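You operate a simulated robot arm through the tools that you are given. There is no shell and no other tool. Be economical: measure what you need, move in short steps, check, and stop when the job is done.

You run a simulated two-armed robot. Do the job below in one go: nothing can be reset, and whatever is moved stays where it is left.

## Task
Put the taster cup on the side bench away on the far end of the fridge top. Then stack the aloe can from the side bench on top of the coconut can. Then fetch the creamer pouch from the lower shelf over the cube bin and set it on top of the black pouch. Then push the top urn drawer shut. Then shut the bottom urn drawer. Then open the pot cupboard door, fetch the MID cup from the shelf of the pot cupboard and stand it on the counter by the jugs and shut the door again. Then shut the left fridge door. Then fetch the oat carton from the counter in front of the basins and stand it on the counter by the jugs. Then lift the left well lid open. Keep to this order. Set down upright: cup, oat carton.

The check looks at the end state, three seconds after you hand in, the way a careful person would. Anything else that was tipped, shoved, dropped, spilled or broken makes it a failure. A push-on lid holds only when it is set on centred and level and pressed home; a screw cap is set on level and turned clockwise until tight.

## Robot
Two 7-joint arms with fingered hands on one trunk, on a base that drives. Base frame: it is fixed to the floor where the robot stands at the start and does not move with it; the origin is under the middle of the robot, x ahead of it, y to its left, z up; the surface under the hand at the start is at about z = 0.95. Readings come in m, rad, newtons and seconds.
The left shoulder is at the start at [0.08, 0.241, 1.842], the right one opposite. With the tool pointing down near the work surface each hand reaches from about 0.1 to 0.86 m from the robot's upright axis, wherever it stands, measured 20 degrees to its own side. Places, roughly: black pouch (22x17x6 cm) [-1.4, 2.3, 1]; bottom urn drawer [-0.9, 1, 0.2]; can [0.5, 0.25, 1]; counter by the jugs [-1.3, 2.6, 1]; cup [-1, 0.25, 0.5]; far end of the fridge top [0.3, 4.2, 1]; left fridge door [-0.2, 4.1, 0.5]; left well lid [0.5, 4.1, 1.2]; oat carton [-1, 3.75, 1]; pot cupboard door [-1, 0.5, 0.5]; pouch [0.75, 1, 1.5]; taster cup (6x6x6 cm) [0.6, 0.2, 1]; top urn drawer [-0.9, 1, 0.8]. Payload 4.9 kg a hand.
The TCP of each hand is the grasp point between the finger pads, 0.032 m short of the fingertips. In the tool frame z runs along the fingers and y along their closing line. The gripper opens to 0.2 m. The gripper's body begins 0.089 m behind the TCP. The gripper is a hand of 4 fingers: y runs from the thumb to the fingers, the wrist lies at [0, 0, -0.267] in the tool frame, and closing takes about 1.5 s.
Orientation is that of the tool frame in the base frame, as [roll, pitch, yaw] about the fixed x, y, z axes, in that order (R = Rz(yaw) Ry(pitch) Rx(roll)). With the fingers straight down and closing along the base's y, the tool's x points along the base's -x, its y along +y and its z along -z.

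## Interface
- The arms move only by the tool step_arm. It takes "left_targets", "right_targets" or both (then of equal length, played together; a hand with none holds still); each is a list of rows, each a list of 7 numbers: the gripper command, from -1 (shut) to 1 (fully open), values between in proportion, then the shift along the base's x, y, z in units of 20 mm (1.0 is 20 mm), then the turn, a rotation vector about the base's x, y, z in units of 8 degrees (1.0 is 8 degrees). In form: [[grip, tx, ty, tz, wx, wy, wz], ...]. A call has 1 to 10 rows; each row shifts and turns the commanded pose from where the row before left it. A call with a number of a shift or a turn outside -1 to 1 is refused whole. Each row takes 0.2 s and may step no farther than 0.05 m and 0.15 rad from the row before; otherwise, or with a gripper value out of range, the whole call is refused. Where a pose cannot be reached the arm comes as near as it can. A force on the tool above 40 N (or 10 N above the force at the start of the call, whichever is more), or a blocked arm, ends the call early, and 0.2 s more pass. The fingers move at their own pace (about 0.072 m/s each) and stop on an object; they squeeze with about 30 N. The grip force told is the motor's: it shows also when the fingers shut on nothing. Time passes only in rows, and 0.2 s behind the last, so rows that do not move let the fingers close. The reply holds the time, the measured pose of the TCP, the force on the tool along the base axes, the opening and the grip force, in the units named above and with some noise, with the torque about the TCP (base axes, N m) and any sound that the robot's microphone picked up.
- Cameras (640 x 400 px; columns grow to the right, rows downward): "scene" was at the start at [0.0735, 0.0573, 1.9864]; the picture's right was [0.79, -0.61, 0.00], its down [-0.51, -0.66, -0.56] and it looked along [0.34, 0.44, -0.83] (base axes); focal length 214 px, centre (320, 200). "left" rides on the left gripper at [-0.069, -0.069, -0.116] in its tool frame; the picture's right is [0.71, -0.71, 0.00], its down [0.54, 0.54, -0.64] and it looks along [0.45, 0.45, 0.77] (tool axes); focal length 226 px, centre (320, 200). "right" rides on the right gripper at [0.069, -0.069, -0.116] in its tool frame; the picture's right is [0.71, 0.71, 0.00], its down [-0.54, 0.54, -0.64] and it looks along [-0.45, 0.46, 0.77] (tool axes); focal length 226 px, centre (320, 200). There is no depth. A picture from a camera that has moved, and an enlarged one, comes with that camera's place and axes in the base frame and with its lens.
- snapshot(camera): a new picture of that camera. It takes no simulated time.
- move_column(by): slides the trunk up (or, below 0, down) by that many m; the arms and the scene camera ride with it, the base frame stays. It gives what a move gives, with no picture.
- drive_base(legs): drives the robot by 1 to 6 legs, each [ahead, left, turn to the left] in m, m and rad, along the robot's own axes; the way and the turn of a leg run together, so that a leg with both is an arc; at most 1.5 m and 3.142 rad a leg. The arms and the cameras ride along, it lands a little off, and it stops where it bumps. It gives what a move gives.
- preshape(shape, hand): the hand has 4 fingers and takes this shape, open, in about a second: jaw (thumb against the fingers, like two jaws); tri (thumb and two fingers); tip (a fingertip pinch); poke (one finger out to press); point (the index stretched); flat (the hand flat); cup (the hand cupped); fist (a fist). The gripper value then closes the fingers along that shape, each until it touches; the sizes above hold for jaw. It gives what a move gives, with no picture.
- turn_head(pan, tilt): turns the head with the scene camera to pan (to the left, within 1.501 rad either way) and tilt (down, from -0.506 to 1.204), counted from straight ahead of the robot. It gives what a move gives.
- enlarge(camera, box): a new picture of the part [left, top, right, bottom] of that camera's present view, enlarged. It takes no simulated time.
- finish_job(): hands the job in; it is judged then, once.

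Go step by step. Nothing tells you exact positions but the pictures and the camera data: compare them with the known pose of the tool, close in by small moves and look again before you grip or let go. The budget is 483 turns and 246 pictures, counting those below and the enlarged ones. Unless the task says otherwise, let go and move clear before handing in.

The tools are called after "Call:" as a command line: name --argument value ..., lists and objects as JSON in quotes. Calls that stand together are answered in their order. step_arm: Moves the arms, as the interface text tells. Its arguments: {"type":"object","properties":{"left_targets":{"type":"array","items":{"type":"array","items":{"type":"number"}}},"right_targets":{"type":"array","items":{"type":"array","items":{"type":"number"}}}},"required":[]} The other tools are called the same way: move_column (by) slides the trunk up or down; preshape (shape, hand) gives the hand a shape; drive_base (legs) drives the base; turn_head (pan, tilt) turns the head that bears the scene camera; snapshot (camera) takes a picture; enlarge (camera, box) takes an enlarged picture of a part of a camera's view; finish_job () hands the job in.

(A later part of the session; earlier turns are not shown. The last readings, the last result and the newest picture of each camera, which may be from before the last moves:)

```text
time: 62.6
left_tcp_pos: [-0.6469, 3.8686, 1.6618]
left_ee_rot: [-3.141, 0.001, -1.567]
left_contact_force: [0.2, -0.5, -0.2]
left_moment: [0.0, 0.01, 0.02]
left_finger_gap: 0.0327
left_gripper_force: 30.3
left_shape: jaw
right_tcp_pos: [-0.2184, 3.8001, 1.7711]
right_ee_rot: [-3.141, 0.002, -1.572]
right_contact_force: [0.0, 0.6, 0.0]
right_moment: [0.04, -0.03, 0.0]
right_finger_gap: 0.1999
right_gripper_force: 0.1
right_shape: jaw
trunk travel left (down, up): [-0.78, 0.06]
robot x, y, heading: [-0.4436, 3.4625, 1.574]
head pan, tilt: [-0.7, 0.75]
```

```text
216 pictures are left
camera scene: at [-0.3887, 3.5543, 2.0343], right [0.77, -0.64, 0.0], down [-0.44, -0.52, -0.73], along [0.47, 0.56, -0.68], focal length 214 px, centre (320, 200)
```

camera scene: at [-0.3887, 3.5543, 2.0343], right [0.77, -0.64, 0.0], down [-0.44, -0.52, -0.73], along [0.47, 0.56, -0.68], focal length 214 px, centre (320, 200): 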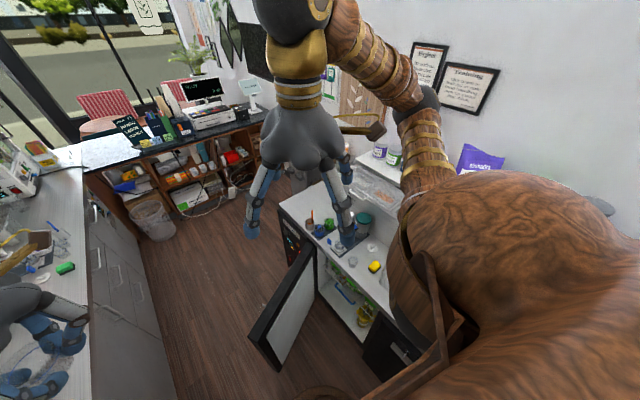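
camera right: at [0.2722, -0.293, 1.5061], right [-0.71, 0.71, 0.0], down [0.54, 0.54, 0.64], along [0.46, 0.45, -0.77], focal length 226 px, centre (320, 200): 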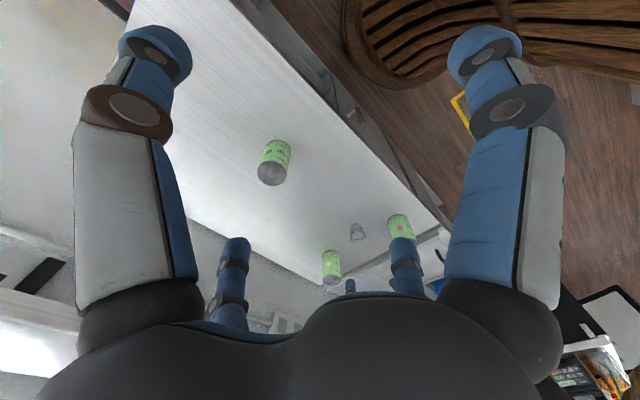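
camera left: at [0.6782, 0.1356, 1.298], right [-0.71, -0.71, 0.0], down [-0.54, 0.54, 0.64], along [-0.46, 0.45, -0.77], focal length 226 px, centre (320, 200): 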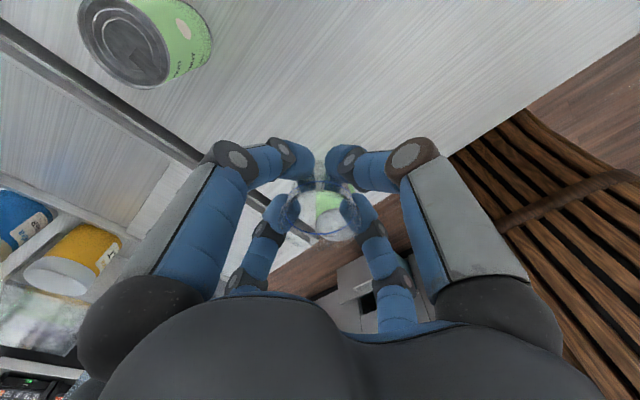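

Call:
drive_base --legs '[[0, 0, -1.1]]'

Call:
turn_head --pan 0.4 --tilt 0.85

Call:
snapshot --camera "scene"

Call:
turn_head --pan 0.0 --tilt 0.75

Call:
snapshot --camera "scene"

```text
time: 65.8
left_tcp_pos: [-0.1702, 3.8292, 1.6628]
left_ee_rot: [3.141, 0.0, -2.676]
left_contact_force: [0.5, -0.7, -0.4]
left_moment: [0.01, -0.03, -0.01]
left_finger_gap: 0.0325
left_gripper_force: 29.8
left_shape: jaw
right_tcp_pos: [-0.0377, 3.4138, 1.7691]
right_ee_rot: [3.141, 0.0, -2.68]
right_contact_force: [0.5, 0.0, 0.5]
right_moment: [-0.04, -0.02, 0.0]
right_finger_gap: 0.1995
right_gripper_force: 0.1
right_shape: jaw
trunk travel left (down, up): [-0.78, 0.06]
robot x, y, heading: [-0.4405, 3.4637, 0.466]
head pan, tilt: [-0.7, 0.75]
```

```text
time: 67.1
left_tcp_pos: [-0.168, 3.8274, 1.6624]
left_ee_rot: [3.142, -0.001, -2.675]
left_contact_force: [-0.6, -0.2, 0.6]
left_moment: [-0.01, 0.0, 0.03]
left_finger_gap: 0.0326
left_gripper_force: 29.8
left_shape: jaw
right_tcp_pos: [-0.0371, 3.4133, 1.7706]
right_ee_rot: [3.141, 0.001, -2.678]
right_contact_force: [0.9, -0.1, 0.6]
right_moment: [0.01, 0.05, -0.02]
right_finger_gap: 0.1998
right_gripper_force: 0.0
right_shape: jaw
trunk travel left (down, up): [-0.78, 0.06]
robot x, y, heading: [-0.4423, 3.4619, 0.47]
head pan, tilt: [0.4, 0.85]
```

```text
215 pictures are left
camera scene: at [-0.364, 3.5352, 2.0262], right [0.76, -0.65, 0.0], down [-0.49, -0.57, -0.66], along [0.43, 0.5, -0.75], focal length 214 px, centre (320, 200)
```

scene: 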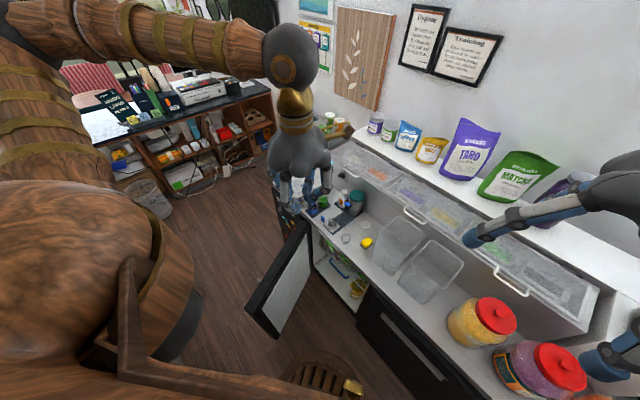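

```text
time: 68.0
left_tcp_pos: [-0.1679, 3.8279, 1.6627]
left_ee_rot: [-3.141, 0.0, -2.676]
left_contact_force: [0.3, 0.2, 0.9]
left_moment: [-0.01, 0.01, -0.01]
left_finger_gap: 0.0326
left_gripper_force: 29.9
left_shape: jaw
right_tcp_pos: [-0.0366, 3.4136, 1.7703]
right_ee_rot: [3.141, 0.0, -2.678]
right_contact_force: [-0.1, -0.9, -0.1]
right_moment: [0.01, -0.01, -0.03]
right_finger_gap: 0.1998
right_gripper_force: 0.1
right_shape: jaw
trunk travel left (down, up): [-0.78, 0.06]
robot x, y, heading: [-0.4422, 3.4648, 0.467]
head pan, tilt: [0.0, 0.75]
```

```text
214 pictures are left
camera scene: at [-0.3407, 3.513, 2.0342], right [0.45, -0.89, 0.0], down [-0.61, -0.31, -0.73], along [0.65, 0.33, -0.68], focal length 214 px, centre (320, 200)
```

scene: 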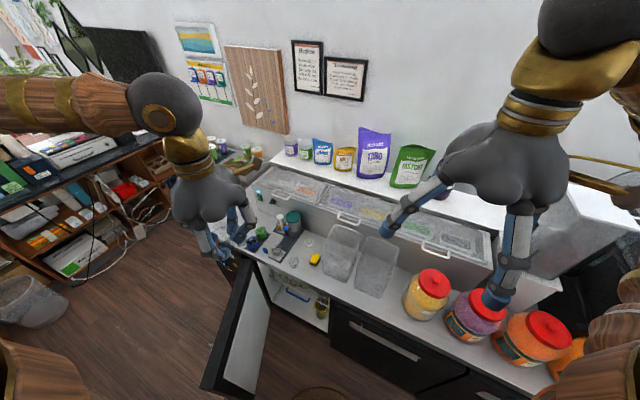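

Call:
enlarge --camera "scene" --box '[220, 140, 420, 320]'

Call:
snapshot --camera "left"

```text
2.22 times, centred on (320, 230) of scene
camera zoom: at [-0.3407, 3.513, 2.0342], right [0.45, -0.89, 0.0], down [-0.61, -0.31, -0.73], along [0.65, 0.33, -0.68], focal length 477 px, centre (320, 133)
```

zoom: 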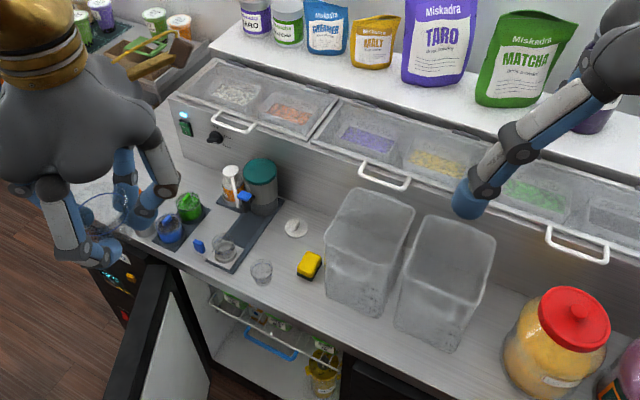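

```text
212 pictures are left
camera left: at [-0.0753, 3.7969, 1.7776], right [-0.31, -0.95, 0.0], down [-0.73, 0.24, 0.64], along [-0.61, 0.2, -0.77], focal length 226 px, centre (320, 200)
```

left: 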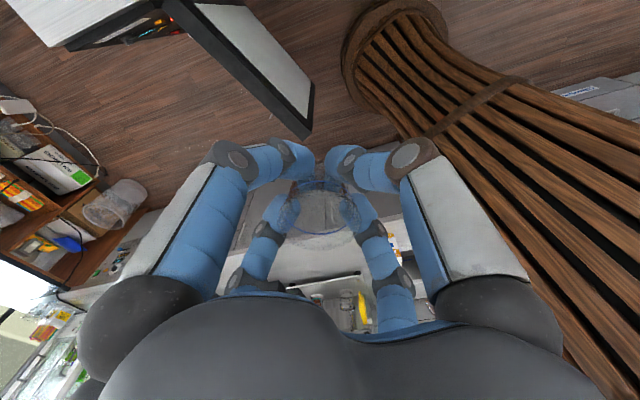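

Call:
drive_base --legs '[[0.22, 0.08, 0]]'

Call:
turn_head --pan 0.3 --tilt 0.85

Call:
snapshot --camera "scene"

```text
time: 69.7
left_tcp_pos: [-0.017, 3.9923, 1.6637]
left_ee_rot: [3.14, 0.003, -2.676]
left_contact_force: [0.1, -1.3, 0.6]
left_moment: [0.03, -0.07, -0.04]
left_finger_gap: 0.0327
left_gripper_force: 30.1
left_shape: jaw
right_tcp_pos: [0.1153, 3.5764, 1.7715]
right_ee_rot: [3.139, 0.005, -2.68]
right_contact_force: [-0.7, -0.8, -0.2]
right_moment: [0.08, -0.02, 0.0]
right_finger_gap: 0.2001
right_gripper_force: 0.0
right_shape: jaw
trunk travel left (down, up): [-0.78, 0.06]
robot x, y, heading: [-0.2883, 3.6294, 0.465]
head pan, tilt: [0.0, 0.75]
```

```text
time: 70.5
left_tcp_pos: [-0.0138, 3.9946, 1.6627]
left_ee_rot: [-3.14, 0.001, -2.676]
left_contact_force: [-0.8, 1.0, -0.8]
left_moment: [0.02, -0.03, 0.0]
left_finger_gap: 0.0328
left_gripper_force: 29.8
left_shape: jaw
right_tcp_pos: [0.1172, 3.5804, 1.7704]
right_ee_rot: [3.14, 0.004, -2.682]
right_contact_force: [-0.3, 0.4, 0.5]
right_moment: [0.02, -0.06, -0.03]
right_finger_gap: 0.1999
right_gripper_force: 0.1
right_shape: jaw
trunk travel left (down, up): [-0.78, 0.06]
robot x, y, heading: [-0.2838, 3.6252, 0.462]
head pan, tilt: [0.3, 0.85]
```

```text
211 pictures are left
camera scene: at [-0.2044, 3.6959, 2.0265], right [0.69, -0.72, 0.0], down [-0.54, -0.52, -0.66], along [0.48, 0.46, -0.75], focal length 214 px, centre (320, 200)
```

scene: 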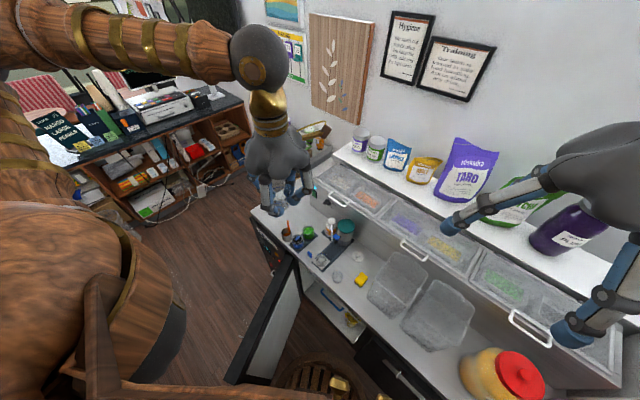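

Call:
enlarge --camera "scene" --box '[240, 170, 400, 300]'

```text
3.08 times, centred on (320, 235) of scene
camera zoom: at [-0.2044, 3.6959, 2.0265], right [0.69, -0.72, 0.0], down [-0.54, -0.52, -0.66], along [0.48, 0.46, -0.75], focal length 660 px, centre (320, 92)
```

zoom: 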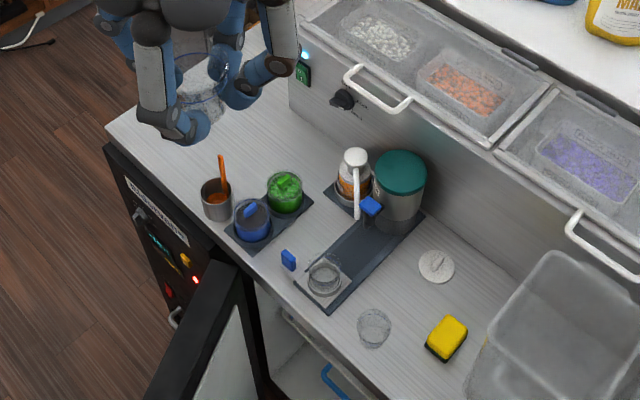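

The far end has a free patch near (0.30, 4.33), beyond the green bin and left of the shaker. I'll nudge the base closer, then lower the trunk.

Call:
drive_base --legs '[[0.063, 0.013, 0.1]]'

Call:
move_column --by -0.28

Call:
turn_head --pan 0.3 --tilt 0.8

Call:
snapshot --camera "scene"

```text
time: 71.5
left_tcp_pos: [-0.0094, 4.0502, 1.6663]
left_ee_rot: [3.136, 0.011, -2.579]
left_contact_force: [-0.1, -1.5, -0.2]
left_moment: [0.14, -0.1, 0.0]
left_finger_gap: 0.0327
left_gripper_force: 29.7
left_shape: jaw
right_tcp_pos: [0.1623, 3.6501, 1.7717]
right_ee_rot: [3.135, 0.01, -2.582]
right_contact_force: [-1.9, -0.9, -0.1]
right_moment: [0.15, -0.08, -0.01]
right_finger_gap: 0.1999
right_gripper_force: 0.1
right_shape: jaw
trunk travel left (down, up): [-0.78, 0.06]
robot x, y, heading: [-0.2343, 3.6742, 0.563]
head pan, tilt: [0.3, 0.85]
```

```text
time: 74.3
left_tcp_pos: [-0.0019, 4.0632, 1.381]
left_ee_rot: [-3.14, 0.0, -2.578]
left_contact_force: [-1.0, -0.2, 0.0]
left_moment: [0.0, -0.02, -0.02]
left_finger_gap: 0.0326
left_gripper_force: 30.0
left_shape: jaw
right_tcp_pos: [0.1695, 3.6632, 1.4908]
right_ee_rot: [-3.141, 0.001, -2.58]
right_contact_force: [-1.0, 0.3, 0.6]
right_moment: [0.01, -0.04, 0.01]
right_finger_gap: 0.2
right_gripper_force: 0.1
right_shape: jaw
trunk travel left (down, up): [-0.5, 0.34]
robot x, y, heading: [-0.2352, 3.6716, 0.566]
head pan, tilt: [0.3, 0.85]
```

```text
time: 75.0
left_tcp_pos: [-0.0017, 4.0634, 1.3815]
left_ee_rot: [3.141, 0.0, -2.578]
left_contact_force: [1.2, 0.0, 0.5]
left_moment: [0.0, 0.03, 0.02]
left_finger_gap: 0.0328
left_gripper_force: 30.0
left_shape: jaw
right_tcp_pos: [0.1707, 3.6642, 1.4908]
right_ee_rot: [3.141, 0.0, -2.582]
right_contact_force: [-0.2, 0.6, 0.0]
right_moment: [-0.02, -0.02, -0.04]
right_finger_gap: 0.2
right_gripper_force: 0.1
right_shape: jaw
trunk travel left (down, up): [-0.5, 0.34]
robot x, y, heading: [-0.2358, 3.672, 0.568]
head pan, tilt: [0.3, 0.799]
```

```text
209 pictures are left
camera scene: at [-0.1591, 3.7507, 1.7502], right [0.76, -0.65, 0.0], down [-0.47, -0.54, -0.7], along [0.45, 0.53, -0.72], focal length 214 px, centre (320, 200)
```

scene: 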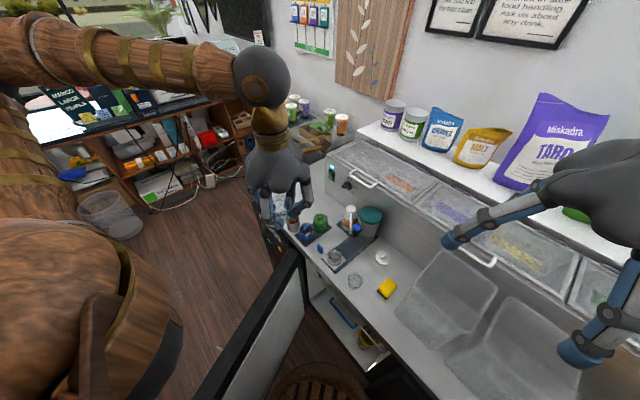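

Call:
step_arm --left_targets '[[-1, 1, 0.885, -0.2, 0, 0, 0], [-1, 1, 0.885, -0.2, 0, 0, 0], [-1, 1, 0.885, -0.2, 0, 0, 0], [-1, 1, 0.885, -0.2, 0, 0, 0], [-1, 1, 0.885, -0.2, 0, 0, 0], [-1, 1, 0.885, -0.2, 0, 0, 0], [-1, 1, 0.885, -0.2, 0, 0, 0], [-1, 1, 0.885, -0.2, 0, 0, 0], [-1, 1, 0.885, -0.2, 0, 0, 0], [-1, 1, 0.885, -0.2, 0, 0, 0]]'

Call:
step_arm --left_targets '[[-1, 1, 0.885, -0.2, 0, 0, 0], [-1, 1, 0.885, -0.2, 0, 0, 0], [-1, 1, 0.885, -0.2, 0, 0, 0], [-1, 1, 0.885, -0.2, 0, 0, 0], [-1, 1, 0.885, -0.2, 0, 0, 0]]'

Call:
snapshot --camera "left"

Call:
enlarge --camera "scene" --box '[230, 120, 430, 300]'

```text
time: 77.2
left_tcp_pos: [0.2009, 4.2418, 1.3385]
left_ee_rot: [3.141, 0.001, -2.578]
left_contact_force: [0.0, 0.1, 0.6]
left_moment: [0.01, -0.01, 0.01]
left_finger_gap: 0.0325
left_gripper_force: 30.1
left_shape: jaw
right_tcp_pos: [0.1719, 3.6644, 1.4888]
right_ee_rot: [-3.141, 0.0, -2.581]
right_contact_force: [0.2, -0.3, 0.2]
right_moment: [-0.01, 0.04, 0.04]
right_finger_gap: 0.1999
right_gripper_force: 0.0
right_shape: jaw
trunk travel left (down, up): [-0.5, 0.34]
robot x, y, heading: [-0.2334, 3.6757, 0.566]
head pan, tilt: [0.3, 0.799]
```

```text
time: 78.4
left_tcp_pos: [0.2996, 4.3318, 1.3214]
left_ee_rot: [3.141, -0.003, -2.579]
left_contact_force: [-0.1, -0.4, 0.6]
left_moment: [-0.03, 0.03, -0.03]
left_finger_gap: 0.0324
left_gripper_force: 29.7
left_shape: jaw
right_tcp_pos: [0.1719, 3.6655, 1.4906]
right_ee_rot: [3.141, 0.0, -2.582]
right_contact_force: [0.4, 0.3, 0.4]
right_moment: [-0.01, 0.04, -0.03]
right_finger_gap: 0.1999
right_gripper_force: 0.1
right_shape: jaw
trunk travel left (down, up): [-0.5, 0.34]
robot x, y, heading: [-0.2388, 3.6717, 0.565]
head pan, tilt: [0.3, 0.799]
```

```text
208 pictures are left
camera left: at [0.3962, 4.309, 1.4365], right [-0.22, -0.98, 0.0], down [-0.75, 0.17, 0.64], along [-0.63, 0.14, -0.77], focal length 226 px, centre (320, 200)
```

left: 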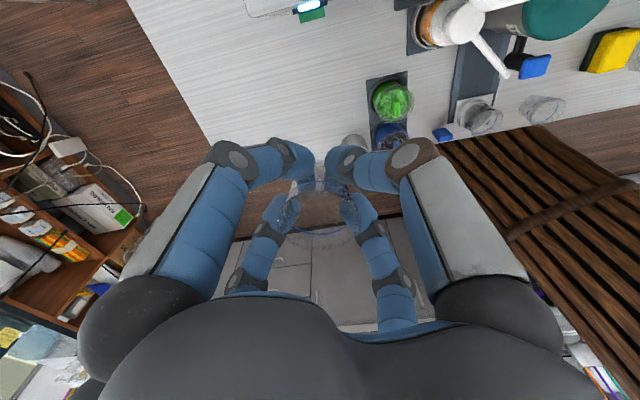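

```text
2.22 times, centred on (330, 210) of scene
camera zoom: at [-0.1564, 3.7517, 1.75], right [0.76, -0.65, 0.0], down [-0.47, -0.55, -0.7], along [0.45, 0.53, -0.72], focal length 477 px, centre (298, 178)
```

zoom: 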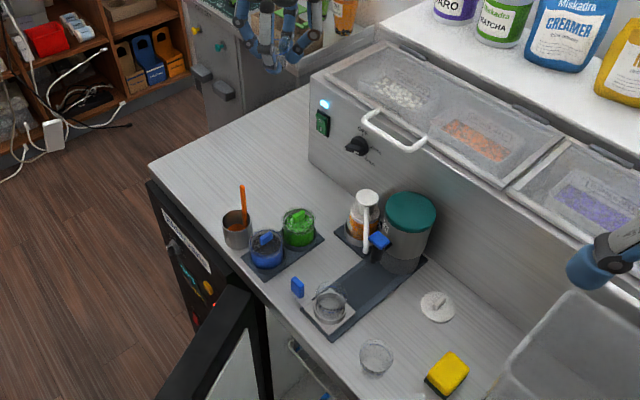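

Call:
step_arm --left_targets '[[-1, -0.75, 0.45, -1, 0, 0, 0], [-1, -0.75, 0.45, -1, 0, 0, 0], [-1, 0, 0, -1, 0, 0, 0], [-1, 0, 0, -1, 0, 0, 0], [-1, 0, 0, -1, 0, 0, 0], [-1, 0, 0, -1, 0, 0, 0], [-1, 0, 0, -1, 0, 0, 0], [-1, 0, 0, -1, 0, 0, 0], [-1, 0, 0, -1, 0, 0, 0]]'

Call:
snapshot --camera "left"

Call:
enlarge --camera "scene" --box '[230, 100, 430, 280]'

```text
time: 80.4
left_tcp_pos: [0.2684, 4.3485, 1.1396]
left_ee_rot: [3.141, 0.0, -2.578]
left_contact_force: [0.2, 0.2, -0.7]
left_moment: [0.0, 0.04, 0.01]
left_finger_gap: 0.0326
left_gripper_force: 29.7
left_shape: jaw
right_tcp_pos: [0.1717, 3.6647, 1.4901]
right_ee_rot: [-3.141, -0.001, -2.581]
right_contact_force: [0.1, -0.2, -0.1]
right_moment: [0.0, 0.0, 0.0]
right_finger_gap: 0.1998
right_gripper_force: 0.0
right_shape: jaw
trunk travel left (down, up): [-0.5, 0.34]
robot x, y, heading: [-0.2382, 3.674, 0.57]
head pan, tilt: [0.3, 0.799]
```

```text
206 pictures are left
camera left: at [0.3641, 4.3261, 1.2564], right [-0.22, -0.98, 0.0], down [-0.75, 0.17, 0.64], along [-0.63, 0.14, -0.77], focal length 226 px, centre (320, 200)
```

left: 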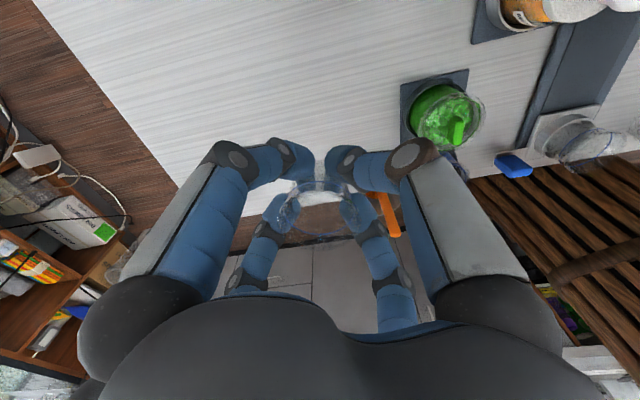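

```text
2.22 times, centred on (330, 190) of scene
camera zoom: at [-0.1582, 3.7517, 1.7502], right [0.76, -0.65, 0.0], down [-0.47, -0.55, -0.7], along [0.45, 0.53, -0.72], focal length 477 px, centre (298, 222)
```

zoom: 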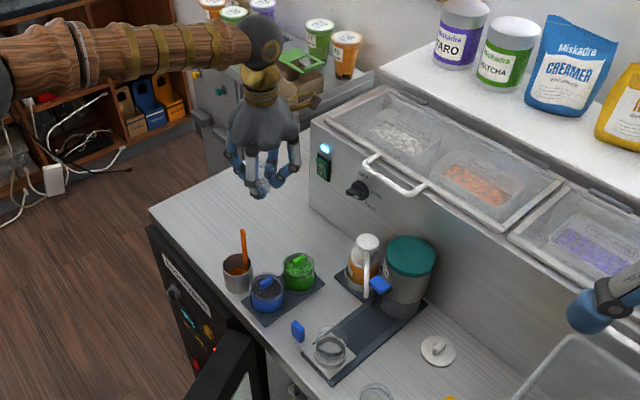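

Call:
step_arm --left_targets '[[-1, 0.2, 0.2, 0, 0, 0, 1], [-1, 0.2, 0.2, 0, 0, 0, 1], [-1, 0, 0, 0, 0, 0, 1], [-1, 0, 0, 0, 0, 0, 1], [-1, 0, 0, 0, 0, 0, 1], [-1, 0, 0, -1, 0, 0, 0], [-1, 0, 0, -1, 0, 0, 0], [-1, 0, 0, -1, 0, 0, 0], [-1, 0, 0, -1, 0, 0, 0]]'

Call:
snapshot --camera "left"

Call:
enlarge --camera "scene" --box '[250, 120, 370, 240]'

```text
time: 82.4
left_tcp_pos: [0.2785, 4.3549, 1.061]
left_ee_rot: [3.139, 0.001, -1.88]
left_contact_force: [0.4, -0.5, -0.5]
left_moment: [-0.03, 0.02, -0.02]
left_finger_gap: 0.0327
left_gripper_force: 30.7
left_shape: jaw
right_tcp_pos: [0.1713, 3.6647, 1.4905]
right_ee_rot: [3.14, 0.0, -2.581]
right_contact_force: [0.1, -0.3, -0.2]
right_moment: [-0.04, 0.0, 0.0]
right_finger_gap: 0.1999
right_gripper_force: 0.0
right_shape: jaw
trunk travel left (down, up): [-0.5, 0.34]
robot x, y, heading: [-0.2398, 3.6737, 0.569]
head pan, tilt: [0.3, 0.799]
```

```text
204 pictures are left
camera left: at [0.3654, 4.3998, 1.1765], right [0.46, -0.89, 0.0], down [-0.68, -0.35, 0.64], along [-0.57, -0.29, -0.77], focal length 226 px, centre (320, 200)
```

left: 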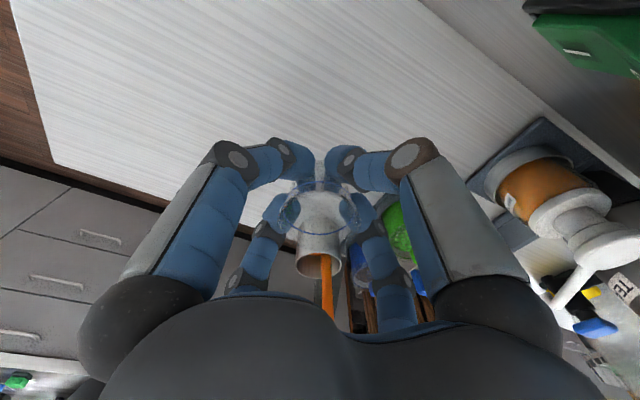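

```text
3.33 times, centred on (310, 180) of scene
camera zoom: at [-0.1581, 3.7516, 1.7502], right [0.76, -0.65, 0.0], down [-0.47, -0.55, -0.7], along [0.45, 0.53, -0.72], focal length 715 px, centre (353, 267)
```

zoom: 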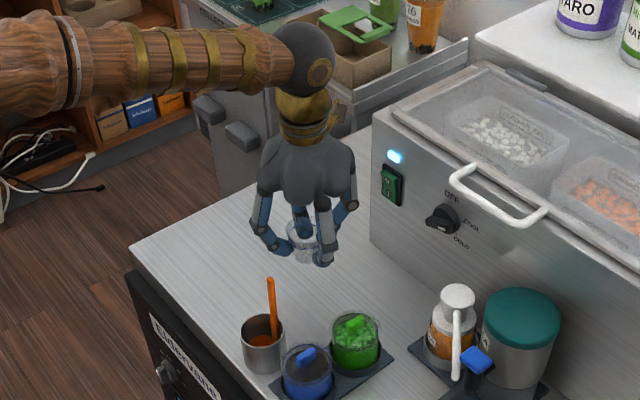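

Call:
step_arm --left_targets '[[-1, 0, 0, -1, 0, 0, 0], [-1, 0, 0, -1, 0, 0, 0], [-1, 0, 0, -0.9, 0, 0, 0]]'

Call:
enlarge --camera "scene" --box '[270, 160, 350, 240]'

```text
time: 83.2
left_tcp_pos: [0.2776, 4.3565, 1.0026]
left_ee_rot: [-3.141, -0.001, -1.88]
left_contact_force: [-0.1, 0.0, -0.5]
left_moment: [0.0, 0.02, -0.02]
left_finger_gap: 0.0324
left_gripper_force: 29.8
left_shape: jaw
right_tcp_pos: [0.1721, 3.6645, 1.4904]
right_ee_rot: [-3.141, 0.0, -2.581]
right_contact_force: [-0.5, 0.4, 0.1]
right_moment: [0.02, 0.0, 0.01]
right_finger_gap: 0.1998
right_gripper_force: 0.0
right_shape: jaw
trunk travel left (down, up): [-0.5, 0.34]
robot x, y, heading: [-0.2419, 3.6742, 0.563]
head pan, tilt: [0.3, 0.799]
```

```text
5.00 times, centred on (310, 200) of scene
camera zoom: at [-0.1584, 3.7512, 1.7502], right [0.76, -0.65, 0.0], down [-0.47, -0.55, -0.7], along [0.45, 0.53, -0.72], focal length 1072 px, centre (370, 200)
```

zoom: 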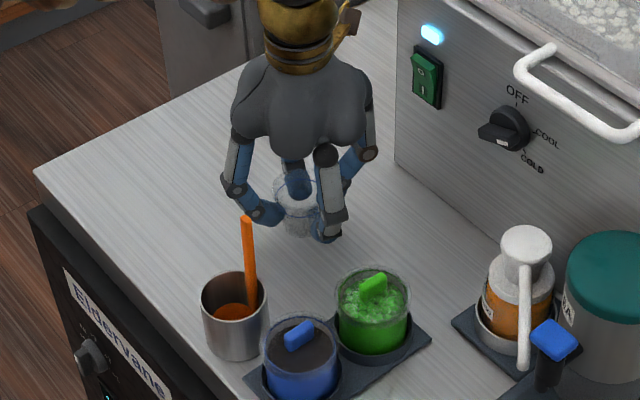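

Continue down in tiny steps watching the force.

Call:
step_arm --left_targets '[[-1, 0, 0, -0.25, 0, 0, 0], [-1, 0, 0, -0.15, 0, 0, 0]]'

Call:
step_arm --left_targets '[[-1, 0, 0, -0.1, 0, 0, 0], [-1, 0, 0, -0.1, 0, 0, 0]]'

```text
time: 83.8
left_tcp_pos: [0.2772, 4.3561, 0.9945]
left_ee_rot: [-3.141, 0.0, -1.879]
left_contact_force: [0.1, -0.5, 0.0]
left_moment: [0.02, -0.01, -0.03]
left_finger_gap: 0.0324
left_gripper_force: 30.3
left_shape: jaw
right_tcp_pos: [0.1716, 3.6633, 1.4903]
right_ee_rot: [-3.141, 0.0, -2.583]
right_contact_force: [0.1, -0.6, 0.4]
right_moment: [0.02, 0.0, 0.0]
right_finger_gap: 0.1999
right_gripper_force: 0.0
right_shape: jaw
trunk travel left (down, up): [-0.5, 0.34]
robot x, y, heading: [-0.236, 3.6753, 0.565]
head pan, tilt: [0.3, 0.799]
```

```text
time: 84.4
left_tcp_pos: [0.2781, 4.3561, 0.9915]
left_ee_rot: [3.141, 0.001, -1.88]
left_contact_force: [0.0, -0.3, 0.1]
left_moment: [0.01, 0.01, 0.01]
left_finger_gap: 0.0326
left_gripper_force: 29.6
left_shape: jaw
right_tcp_pos: [0.1708, 3.6643, 1.4898]
right_ee_rot: [-3.142, -0.001, -2.582]
right_contact_force: [0.1, -0.3, 0.0]
right_moment: [0.01, 0.0, 0.0]
right_finger_gap: 0.1997
right_gripper_force: 0.1
right_shape: jaw
trunk travel left (down, up): [-0.5, 0.34]
robot x, y, heading: [-0.2359, 3.6716, 0.561]
head pan, tilt: [0.3, 0.799]
```

Call:
step_arm --left_targets '[[-1, 0, 0, -0.1, 0, 0, 0], [-1, 0, 0, -0.1, 0, 0, 0]]'

Call:
step_arm --left_targets '[[-1, 0, 0, -0.1, 0, 0, 0], [-1, 0, 0, -0.1, 0, 0, 0]]'

Call:
enlarge --camera "left" --box '[220, 120, 420, 280]'

```text
time: 85.0
left_tcp_pos: [0.277, 4.3562, 0.9901]
left_ee_rot: [-3.141, 0.002, -1.879]
left_contact_force: [1.2, 1.9, 9.0]
left_moment: [-0.04, 0.06, 0.02]
left_finger_gap: 0.0327
left_gripper_force: 30.1
left_shape: jaw
right_tcp_pos: [0.1705, 3.6618, 1.4909]
right_ee_rot: [3.14, 0.002, -2.581]
right_contact_force: [0.4, 0.2, 0.0]
right_moment: [-0.01, -0.01, -0.01]
right_finger_gap: 0.1998
right_gripper_force: 0.0
right_shape: jaw
trunk travel left (down, up): [-0.5, 0.34]
robot x, y, heading: [-0.2373, 3.6732, 0.57]
head pan, tilt: [0.3, 0.799]
```

```text
time: 85.6
left_tcp_pos: [0.2765, 4.3548, 0.9888]
left_ee_rot: [-3.139, 0.007, -1.879]
left_contact_force: [4.5, 5.3, 33.0]
left_moment: [0.01, 0.12, 0.0]
left_finger_gap: 0.0331
left_gripper_force: 30.1
left_shape: jaw
right_tcp_pos: [0.1688, 3.6603, 1.4905]
right_ee_rot: [3.139, 0.005, -2.581]
right_contact_force: [0.0, 0.4, 0.2]
right_moment: [0.0, -0.02, 0.05]
right_finger_gap: 0.1999
right_gripper_force: 0.0
right_shape: jaw
trunk travel left (down, up): [-0.5, 0.34]
robot x, y, heading: [-0.2359, 3.6753, 0.564]
head pan, tilt: [0.3, 0.799]
```

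```text
2.50 times, centred on (320, 200) of left
camera zoom: at [0.3635, 4.3988, 1.1046], right [0.46, -0.89, 0.0], down [-0.68, -0.35, 0.64], along [-0.57, -0.29, -0.77], focal length 565 px, centre (320, 200)
```

zoom: 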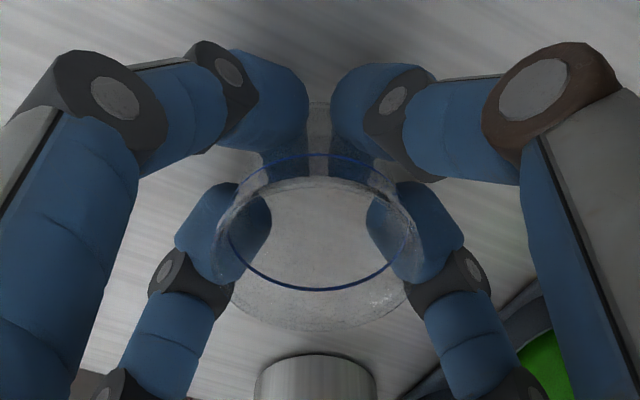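

Contact with the top. I ease up a little, open just enough and rise.

Call:
step_arm --left_targets '[[-1, 0, 0, 0.17, 0, 0, 0], [-0.6, 0, 0, 0, 0, 0, 0], [-0.4, 0, 0, 0, 0, 0, 0], [-0.3, 0, 0, 0, 0, 0, 0], [-0.3, 0, 0, 0, 0, 0, 0], [-0.3, 0, 0, 0, 0, 0, 0]]'

Call:
enlarge --camera "left" --box '[180, 80, 460, 300]'

```text
time: 87.0
left_tcp_pos: [0.276, 4.3562, 0.9862]
left_ee_rot: [3.14, 0.001, -1.879]
left_contact_force: [0.3, 0.7, -0.7]
left_moment: [-0.01, -0.03, 0.01]
left_finger_gap: 0.0694
left_gripper_force: 0.0
left_shape: jaw
right_tcp_pos: [0.1713, 3.6648, 1.4913]
right_ee_rot: [3.141, 0.001, -2.58]
right_contact_force: [0.5, -0.3, 0.3]
right_moment: [-0.01, 0.03, 0.0]
right_finger_gap: 0.2
right_gripper_force: 0.0
right_shape: jaw
trunk travel left (down, up): [-0.5, 0.34]
robot x, y, heading: [-0.2387, 3.6713, 0.566]
head pan, tilt: [0.3, 0.799]
```

```text
1.82 times, centred on (320, 190) of left
camera zoom: at [0.364, 4.3998, 1.1026], right [0.46, -0.89, 0.0], down [-0.68, -0.35, 0.64], along [-0.57, -0.29, -0.77], focal length 411 px, centre (320, 218)
```

zoom: 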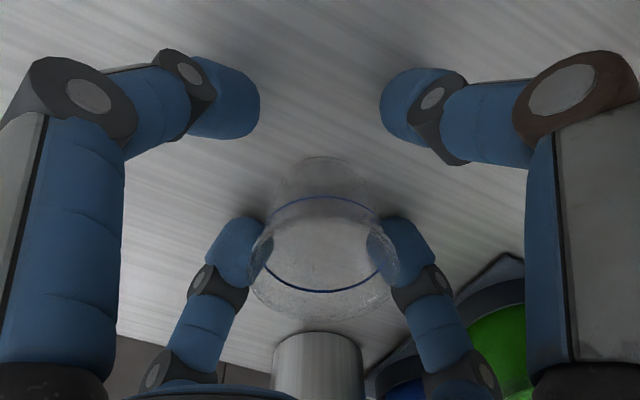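

Call:
step_arm --left_targets '[[-0.1, 0, 0, 0, 0, 0, 0], [-0.1, 0, 0, 0, 0, 0, 0], [-0.1, 0, 0, 0.5, 0, 0, 0], [-0.1, 0, 0, 1, 0, 0, 0], [-0.1, 0, 0, 1, 0, 0, 0], [-0.1, 0, 0, 1, 0, 0, 0], [-0.1, 0, 0, 1, 0, 0, 0], [-0.1, 0, 0, 1, 0, 0, 0], [-0.1, 0, 0, 1, 0, 0, 0], [-0.1, 0, 0, 1, 0, 0, 0]]'

Call:
step_arm --left_targets '[[0, 0, 0, 1, 0, 0, 0], [0, 0, 0, 1, 0, 0, 0], [0, 0, 0, 1, 0, 0, 0], [0, 0, 0, 1, 0, 0, 0], [0, 0, 0, 1, 0, 0, 0], [0, 0, 0, 1, 0, 0, 0], [0, 0, 0, 1, 0, 0, 0], [0, 0, 0, 1, 0, 0, 0], [0, 0, 0, 1, 0, 0, 0]]'

Call:
enlarge --camera "scene" --box '[240, 120, 400, 260]'

```text
time: 89.2
left_tcp_pos: [0.277, 4.3535, 1.1393]
left_ee_rot: [-3.141, -0.002, -1.881]
left_contact_force: [-0.1, 0.3, 0.2]
left_moment: [0.0, 0.03, -0.01]
left_finger_gap: 0.0895
left_gripper_force: 0.0
left_shape: jaw
right_tcp_pos: [0.1709, 3.6644, 1.4907]
right_ee_rot: [-3.141, 0.002, -2.583]
right_contact_force: [-1.4, -0.7, 0.5]
right_moment: [0.04, -0.02, 0.05]
right_finger_gap: 0.1999
right_gripper_force: 0.0
right_shape: jaw
trunk travel left (down, up): [-0.5, 0.34]
robot x, y, heading: [-0.2348, 3.6758, 0.563]
head pan, tilt: [0.3, 0.799]
```

```text
time: 91.2
left_tcp_pos: [0.2763, 4.3555, 1.3171]
left_ee_rot: [3.14, 0.002, -1.88]
left_contact_force: [-0.4, 0.6, -0.3]
left_moment: [0.02, 0.0, 0.0]
left_finger_gap: 0.0999
left_gripper_force: 0.0
left_shape: jaw
right_tcp_pos: [0.1703, 3.6639, 1.4903]
right_ee_rot: [3.142, 0.002, -2.582]
right_contact_force: [-0.3, 0.6, -0.2]
right_moment: [0.0, -0.03, -0.01]
right_finger_gap: 0.2
right_gripper_force: 0.1
right_shape: jaw
trunk travel left (down, up): [-0.5, 0.34]
robot x, y, heading: [-0.237, 3.6719, 0.564]
head pan, tilt: [0.3, 0.799]
```

```text
2.86 times, centred on (320, 190) of scene
camera zoom: at [-0.1591, 3.7504, 1.7502], right [0.76, -0.65, 0.0], down [-0.47, -0.54, -0.7], along [0.45, 0.53, -0.72], focal length 613 px, centre (320, 229)
```

zoom: 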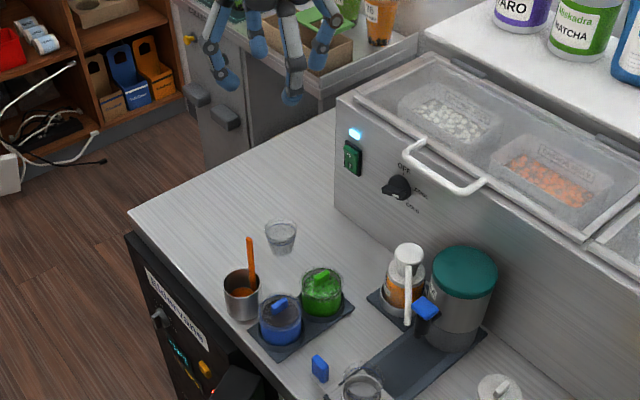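

The cup is placed. I retract the left hand, raise the trunk and drive back to the bench.

Call:
step_arm --left_targets '[[0, -1, -0.9, 0.2, 0, 0, -1], [0, -1, -0.9, 0.2, 0, 0, -1], [0, -1, -0.9, 0.2, 0, 0, -1], [0, -1, -0.9, 0.2, 0, 0, -1], [0, -1, -0.9, 0.2, 0, 0, -1], [0, -1, -0.9, 0.2, 0, 0, 0], [0, -1, -0.9, 0.2, 0, 0, 0], [0, -1, -0.9, 0.2, 0, 0, 0], [0, -1, -0.9, 0.2, 0, 0, 0], [0, -1, -0.9, 0.2, 0, 0, 0]]'

Call:
step_arm --left_targets '[[0, -1, -0.9, 0, 0, 0, 0], [0, -1, -0.9, 0, 0, 0, 0], [0, -1, -0.9, 0, 0, 0, 0], [0, -1, -0.9, 0, 0, 0, 0]]'

Call:
move_column --by 0.3

Call:
drive_base --legs '[[-0.22, 0, 0], [0, 0, 1.005]]'

```text
time: 93.4
left_tcp_pos: [0.0782, 4.1747, 1.3581]
left_ee_rot: [-3.141, 0.0, -2.578]
left_contact_force: [0.0, 1.1, -0.5]
left_moment: [0.01, 0.02, -0.01]
left_finger_gap: 0.0997
left_gripper_force: 0.1
left_shape: jaw
right_tcp_pos: [0.1704, 3.6637, 1.4908]
right_ee_rot: [3.141, 0.002, -2.581]
right_contact_force: [0.2, -0.1, 0.2]
right_moment: [0.02, -0.01, -0.04]
right_finger_gap: 0.1999
right_gripper_force: 0.0
right_shape: jaw
trunk travel left (down, up): [-0.5, 0.34]
robot x, y, heading: [-0.2386, 3.6749, 0.563]
head pan, tilt: [0.3, 0.799]
```

```text
time: 94.4
left_tcp_pos: [-0.0042, 4.1021, 1.3583]
left_ee_rot: [3.141, 0.0, -2.577]
left_contact_force: [-0.1, -0.5, -0.3]
left_moment: [0.01, -0.01, -0.03]
left_finger_gap: 0.0998
left_gripper_force: 0.0
left_shape: jaw
right_tcp_pos: [0.1707, 3.6623, 1.4905]
right_ee_rot: [3.141, 0.003, -2.582]
right_contact_force: [-0.5, 0.2, 0.4]
right_moment: [0.03, -0.05, 0.02]
right_finger_gap: 0.1998
right_gripper_force: 0.0
right_shape: jaw
trunk travel left (down, up): [-0.5, 0.34]
robot x, y, heading: [-0.24, 3.6725, 0.567]
head pan, tilt: [0.3, 0.799]
```

```text
time: 97.4
left_tcp_pos: [-0.0034, 4.1025, 1.6585]
left_ee_rot: [-3.14, 0.0, -2.578]
left_contact_force: [-0.4, 0.8, -0.4]
left_moment: [0.04, 0.02, 0.0]
left_finger_gap: 0.0998
left_gripper_force: 0.1
left_shape: jaw
right_tcp_pos: [0.1718, 3.6653, 1.7901]
right_ee_rot: [-3.14, 0.001, -2.582]
right_contact_force: [0.3, -0.6, 1.5]
right_moment: [0.0, 0.04, 0.01]
right_finger_gap: 0.1997
right_gripper_force: 0.0
right_shape: jaw
trunk travel left (down, up): [-0.8, 0.04]
robot x, y, heading: [-0.2386, 3.6708, 0.563]
head pan, tilt: [0.3, 0.799]
```

```text
time: 101.6
left_tcp_pos: [-0.6576, 3.9852, 1.6568]
left_ee_rot: [3.14, -0.001, -1.578]
left_contact_force: [0.3, 0.2, 0.4]
left_moment: [0.01, 0.01, -0.01]
left_finger_gap: 0.0998
left_gripper_force: 0.1
left_shape: jaw
right_tcp_pos: [-0.1944, 3.8945, 1.7898]
right_ee_rot: [3.14, 0.001, -1.581]
right_contact_force: [0.3, 0.0, -0.3]
right_moment: [-0.02, 0.01, 0.0]
right_finger_gap: 0.1998
right_gripper_force: 0.0
right_shape: jaw
trunk travel left (down, up): [-0.8, 0.04]
robot x, y, heading: [-0.4282, 3.5535, 1.567]
head pan, tilt: [0.3, 0.799]
```

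Call:
drive_base --legs '[[-0.93, 0, 0], [-0.92, 0, 0], [0, -0.33, 0], [-0.7, 0, 0], [-0.7, 0, 0]]'

Call:
drive_base --legs '[[0, 0, -1.56]]'

Call:
preshape --hand "right" --shape "tri"

Call:
snapshot --camera "right"

Call:
turn_head --pan -0.3 --tilt 0.6

Call:
snapshot --camera "scene"

```text
time: 119.7
left_tcp_pos: [-0.3767, 0.7004, 1.656]
left_ee_rot: [-3.14, -0.001, -1.589]
left_contact_force: [-0.4, 0.0, -0.8]
left_moment: [-0.02, 0.01, 0.0]
left_finger_gap: 0.0997
left_gripper_force: 0.0
left_shape: jaw
right_tcp_pos: [0.0849, 0.6047, 1.7901]
right_ee_rot: [3.14, 0.0, -1.59]
right_contact_force: [-0.9, 0.7, 0.8]
right_moment: [0.02, -0.03, 0.03]
right_finger_gap: 0.1999
right_gripper_force: 0.1
right_shape: jaw
trunk travel left (down, up): [-0.8, 0.04]
robot x, y, heading: [-0.1433, 0.2689, 1.555]
head pan, tilt: [0.3, 0.799]
```

```text
time: 123.9
left_tcp_pos: [0.2847, 0.501, 1.6575]
left_ee_rot: [-3.141, 0.0, 3.13]
left_contact_force: [-0.2, -0.8, -0.4]
left_moment: [-0.03, 0.02, 0.0]
left_finger_gap: 0.0997
left_gripper_force: 0.1
left_shape: jaw
right_tcp_pos: [0.1908, 0.0386, 1.7906]
right_ee_rot: [-3.141, 0.0, 3.123]
right_contact_force: [0.5, 0.3, 0.1]
right_moment: [0.03, 0.02, -0.02]
right_finger_gap: 0.1999
right_gripper_force: 0.1
right_shape: jaw
trunk travel left (down, up): [-0.8, 0.04]
robot x, y, heading: [-0.1432, 0.2668, -0.009]
head pan, tilt: [0.3, 0.799]
```

```text
time: 124.8
left_tcp_pos: [0.2832, 0.5001, 1.6581]
left_ee_rot: [3.139, 0.001, 3.128]
left_contact_force: [-0.9, 0.1, -0.5]
left_moment: [-0.01, 0.03, -0.01]
left_finger_gap: 0.0996
left_gripper_force: 0.0
left_shape: jaw
right_tcp_pos: [0.1905, 0.039, 1.7908]
right_ee_rot: [-3.141, 0.002, 3.125]
right_contact_force: [-0.6, 0.4, -1.1]
right_moment: [0.03, -0.04, 0.01]
right_finger_gap: 0.1998
right_gripper_force: 0.0
right_shape: tri
trunk travel left (down, up): [-0.8, 0.04]
robot x, y, heading: [-0.1457, 0.2692, -0.015]
head pan, tilt: [0.3, 0.799]
```

```text
198 pictures are left
camera right: at [0.1212, -0.0286, 1.9065], right [-0.7, 0.72, 0.0], down [0.55, 0.53, 0.64], along [0.46, 0.45, -0.77], focal length 226 px, centre (320, 200)
```

right: 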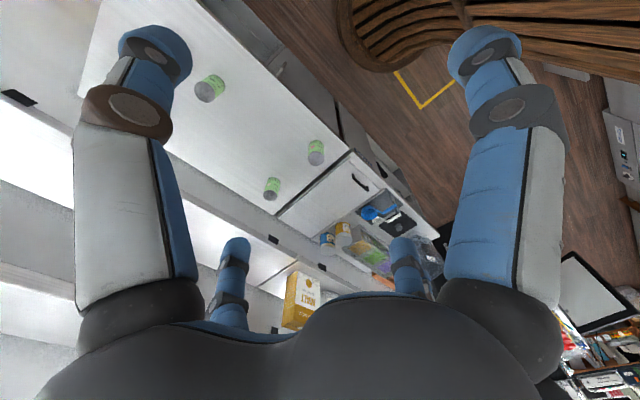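

```text
time: 125.8
left_tcp_pos: [0.284, 0.5007, 1.657]
left_ee_rot: [3.141, 0.001, 3.128]
left_contact_force: [0.2, -0.5, 0.6]
left_moment: [0.01, 0.01, -0.02]
left_finger_gap: 0.0997
left_gripper_force: 0.0
left_shape: jaw
right_tcp_pos: [0.1919, 0.0374, 1.7905]
right_ee_rot: [3.141, 0.002, 3.125]
right_contact_force: [0.1, 0.5, 0.3]
right_moment: [-0.02, -0.01, -0.01]
right_finger_gap: 0.1999
right_gripper_force: 0.1
right_shape: tri
trunk travel left (down, up): [-0.8, 0.04]
robot x, y, heading: [-0.1478, 0.2692, -0.016]
head pan, tilt: [-0.3, 0.6]
```

```text
197 pictures are left
camera scene: at [-0.0317, 0.24, 2.0671], right [-0.31, -0.95, 0.0], down [-0.54, 0.17, -0.82], along [0.78, -0.25, -0.57], focal length 214 px, centre (320, 200)
```

scene: 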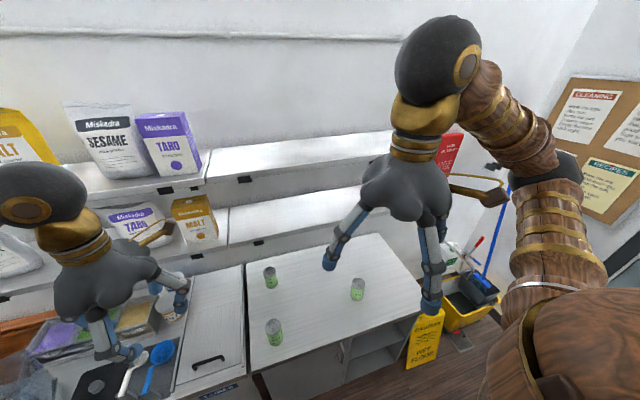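

I test how "tri" and "tip" close in the air.

Call:
step_arm --right_targets '[[-0.4, 0, 0, 0, 0, 0, 0], [-0.4, 0, 0, 0, 0, 0, 0], [-0.4, 0, 0, 0, 0, 0, 0], [-0.4, 0, 0, 0, 0, 0, 0], [-0.4, 0, 0, 0, 0, 0, 0], [-0.4, 0, 0, 0, 0, 0, 0]]'

Call:
snapshot --camera "right"

Call:
preshape --hand "right" --shape "tip"

Call:
step_arm --right_targets '[[-0.4, 0, 0, 0, 0, 0, 0], [-0.4, 0, 0, 0, 0, 0, 0], [-0.4, 0, 0, 0, 0, 0, 0], [-0.4, 0, 0, 0, 0, 0, 0], [-0.4, 0, 0, 0, 0, 0, 0], [-0.4, 0, 0, 0, 0, 0, 0]]'

Call:
snapshot --camera "right"

```text
time: 127.2
left_tcp_pos: [0.2841, 0.5011, 1.6562]
left_ee_rot: [3.141, 0.0, 3.129]
left_contact_force: [-0.3, 0.9, -0.4]
left_moment: [-0.01, -0.01, 0.03]
left_finger_gap: 0.0997
left_gripper_force: 0.0
left_shape: jaw
right_tcp_pos: [0.191, 0.0386, 1.7898]
right_ee_rot: [-3.14, 0.002, 3.124]
right_contact_force: [0.2, 0.3, -0.5]
right_moment: [0.04, 0.02, 0.01]
right_finger_gap: 0.0602
right_gripper_force: 0.0
right_shape: tri
trunk travel left (down, up): [-0.8, 0.04]
robot x, y, heading: [-0.1483, 0.267, -0.02]
head pan, tilt: [-0.3, 0.6]
```

```text
196 pictures are left
camera right: at [0.1211, -0.0288, 1.9065], right [-0.7, 0.72, 0.0], down [0.55, 0.53, 0.64], along [0.46, 0.45, -0.77], focal length 226 px, centre (320, 200)
```

right: 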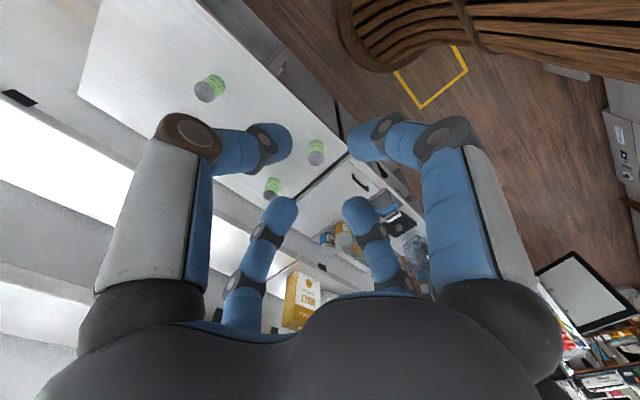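

```text
time: 128.1
left_tcp_pos: [0.285, 0.499, 1.6573]
left_ee_rot: [3.142, 0.0, 3.129]
left_contact_force: [-0.1, -0.7, -0.3]
left_moment: [0.0, -0.02, -0.02]
left_finger_gap: 0.0999
left_gripper_force: 0.1
left_shape: jaw
right_tcp_pos: [0.1908, 0.0375, 1.7912]
right_ee_rot: [3.142, 0.001, 3.123]
right_contact_force: [0.1, -0.1, 0.2]
right_moment: [0.0, 0.0, -0.04]
right_finger_gap: 0.1999
right_gripper_force: 0.0
right_shape: tip
trunk travel left (down, up): [-0.8, 0.04]
robot x, y, heading: [-0.1452, 0.2681, -0.015]
head pan, tilt: [-0.3, 0.6]
```

```text
time: 129.5
left_tcp_pos: [0.2841, 0.5011, 1.6588]
left_ee_rot: [3.141, -0.001, 3.129]
left_contact_force: [0.0, -1.0, -0.9]
left_moment: [0.0, 0.03, 0.01]
left_finger_gap: 0.0997
left_gripper_force: 0.0
left_shape: jaw
right_tcp_pos: [0.1908, 0.0379, 1.7906]
right_ee_rot: [3.141, 0.001, 3.125]
right_contact_force: [0.7, -0.1, -0.2]
right_moment: [-0.02, -0.03, -0.01]
right_finger_gap: 0.0605
right_gripper_force: 0.0
right_shape: tip
trunk travel left (down, up): [-0.8, 0.04]
robot x, y, heading: [-0.1476, 0.2656, -0.015]
head pan, tilt: [-0.3, 0.6]
```

```text
195 pictures are left
camera right: at [0.1212, -0.0287, 1.9065], right [-0.7, 0.72, 0.0], down [0.55, 0.53, 0.64], along [0.46, 0.45, -0.77], focal length 226 px, centre (320, 200)
```

right: 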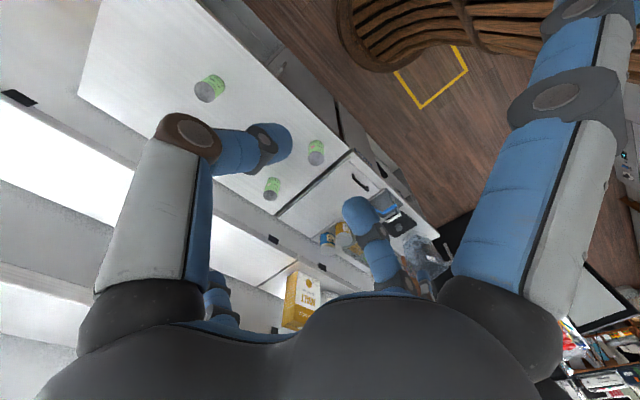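

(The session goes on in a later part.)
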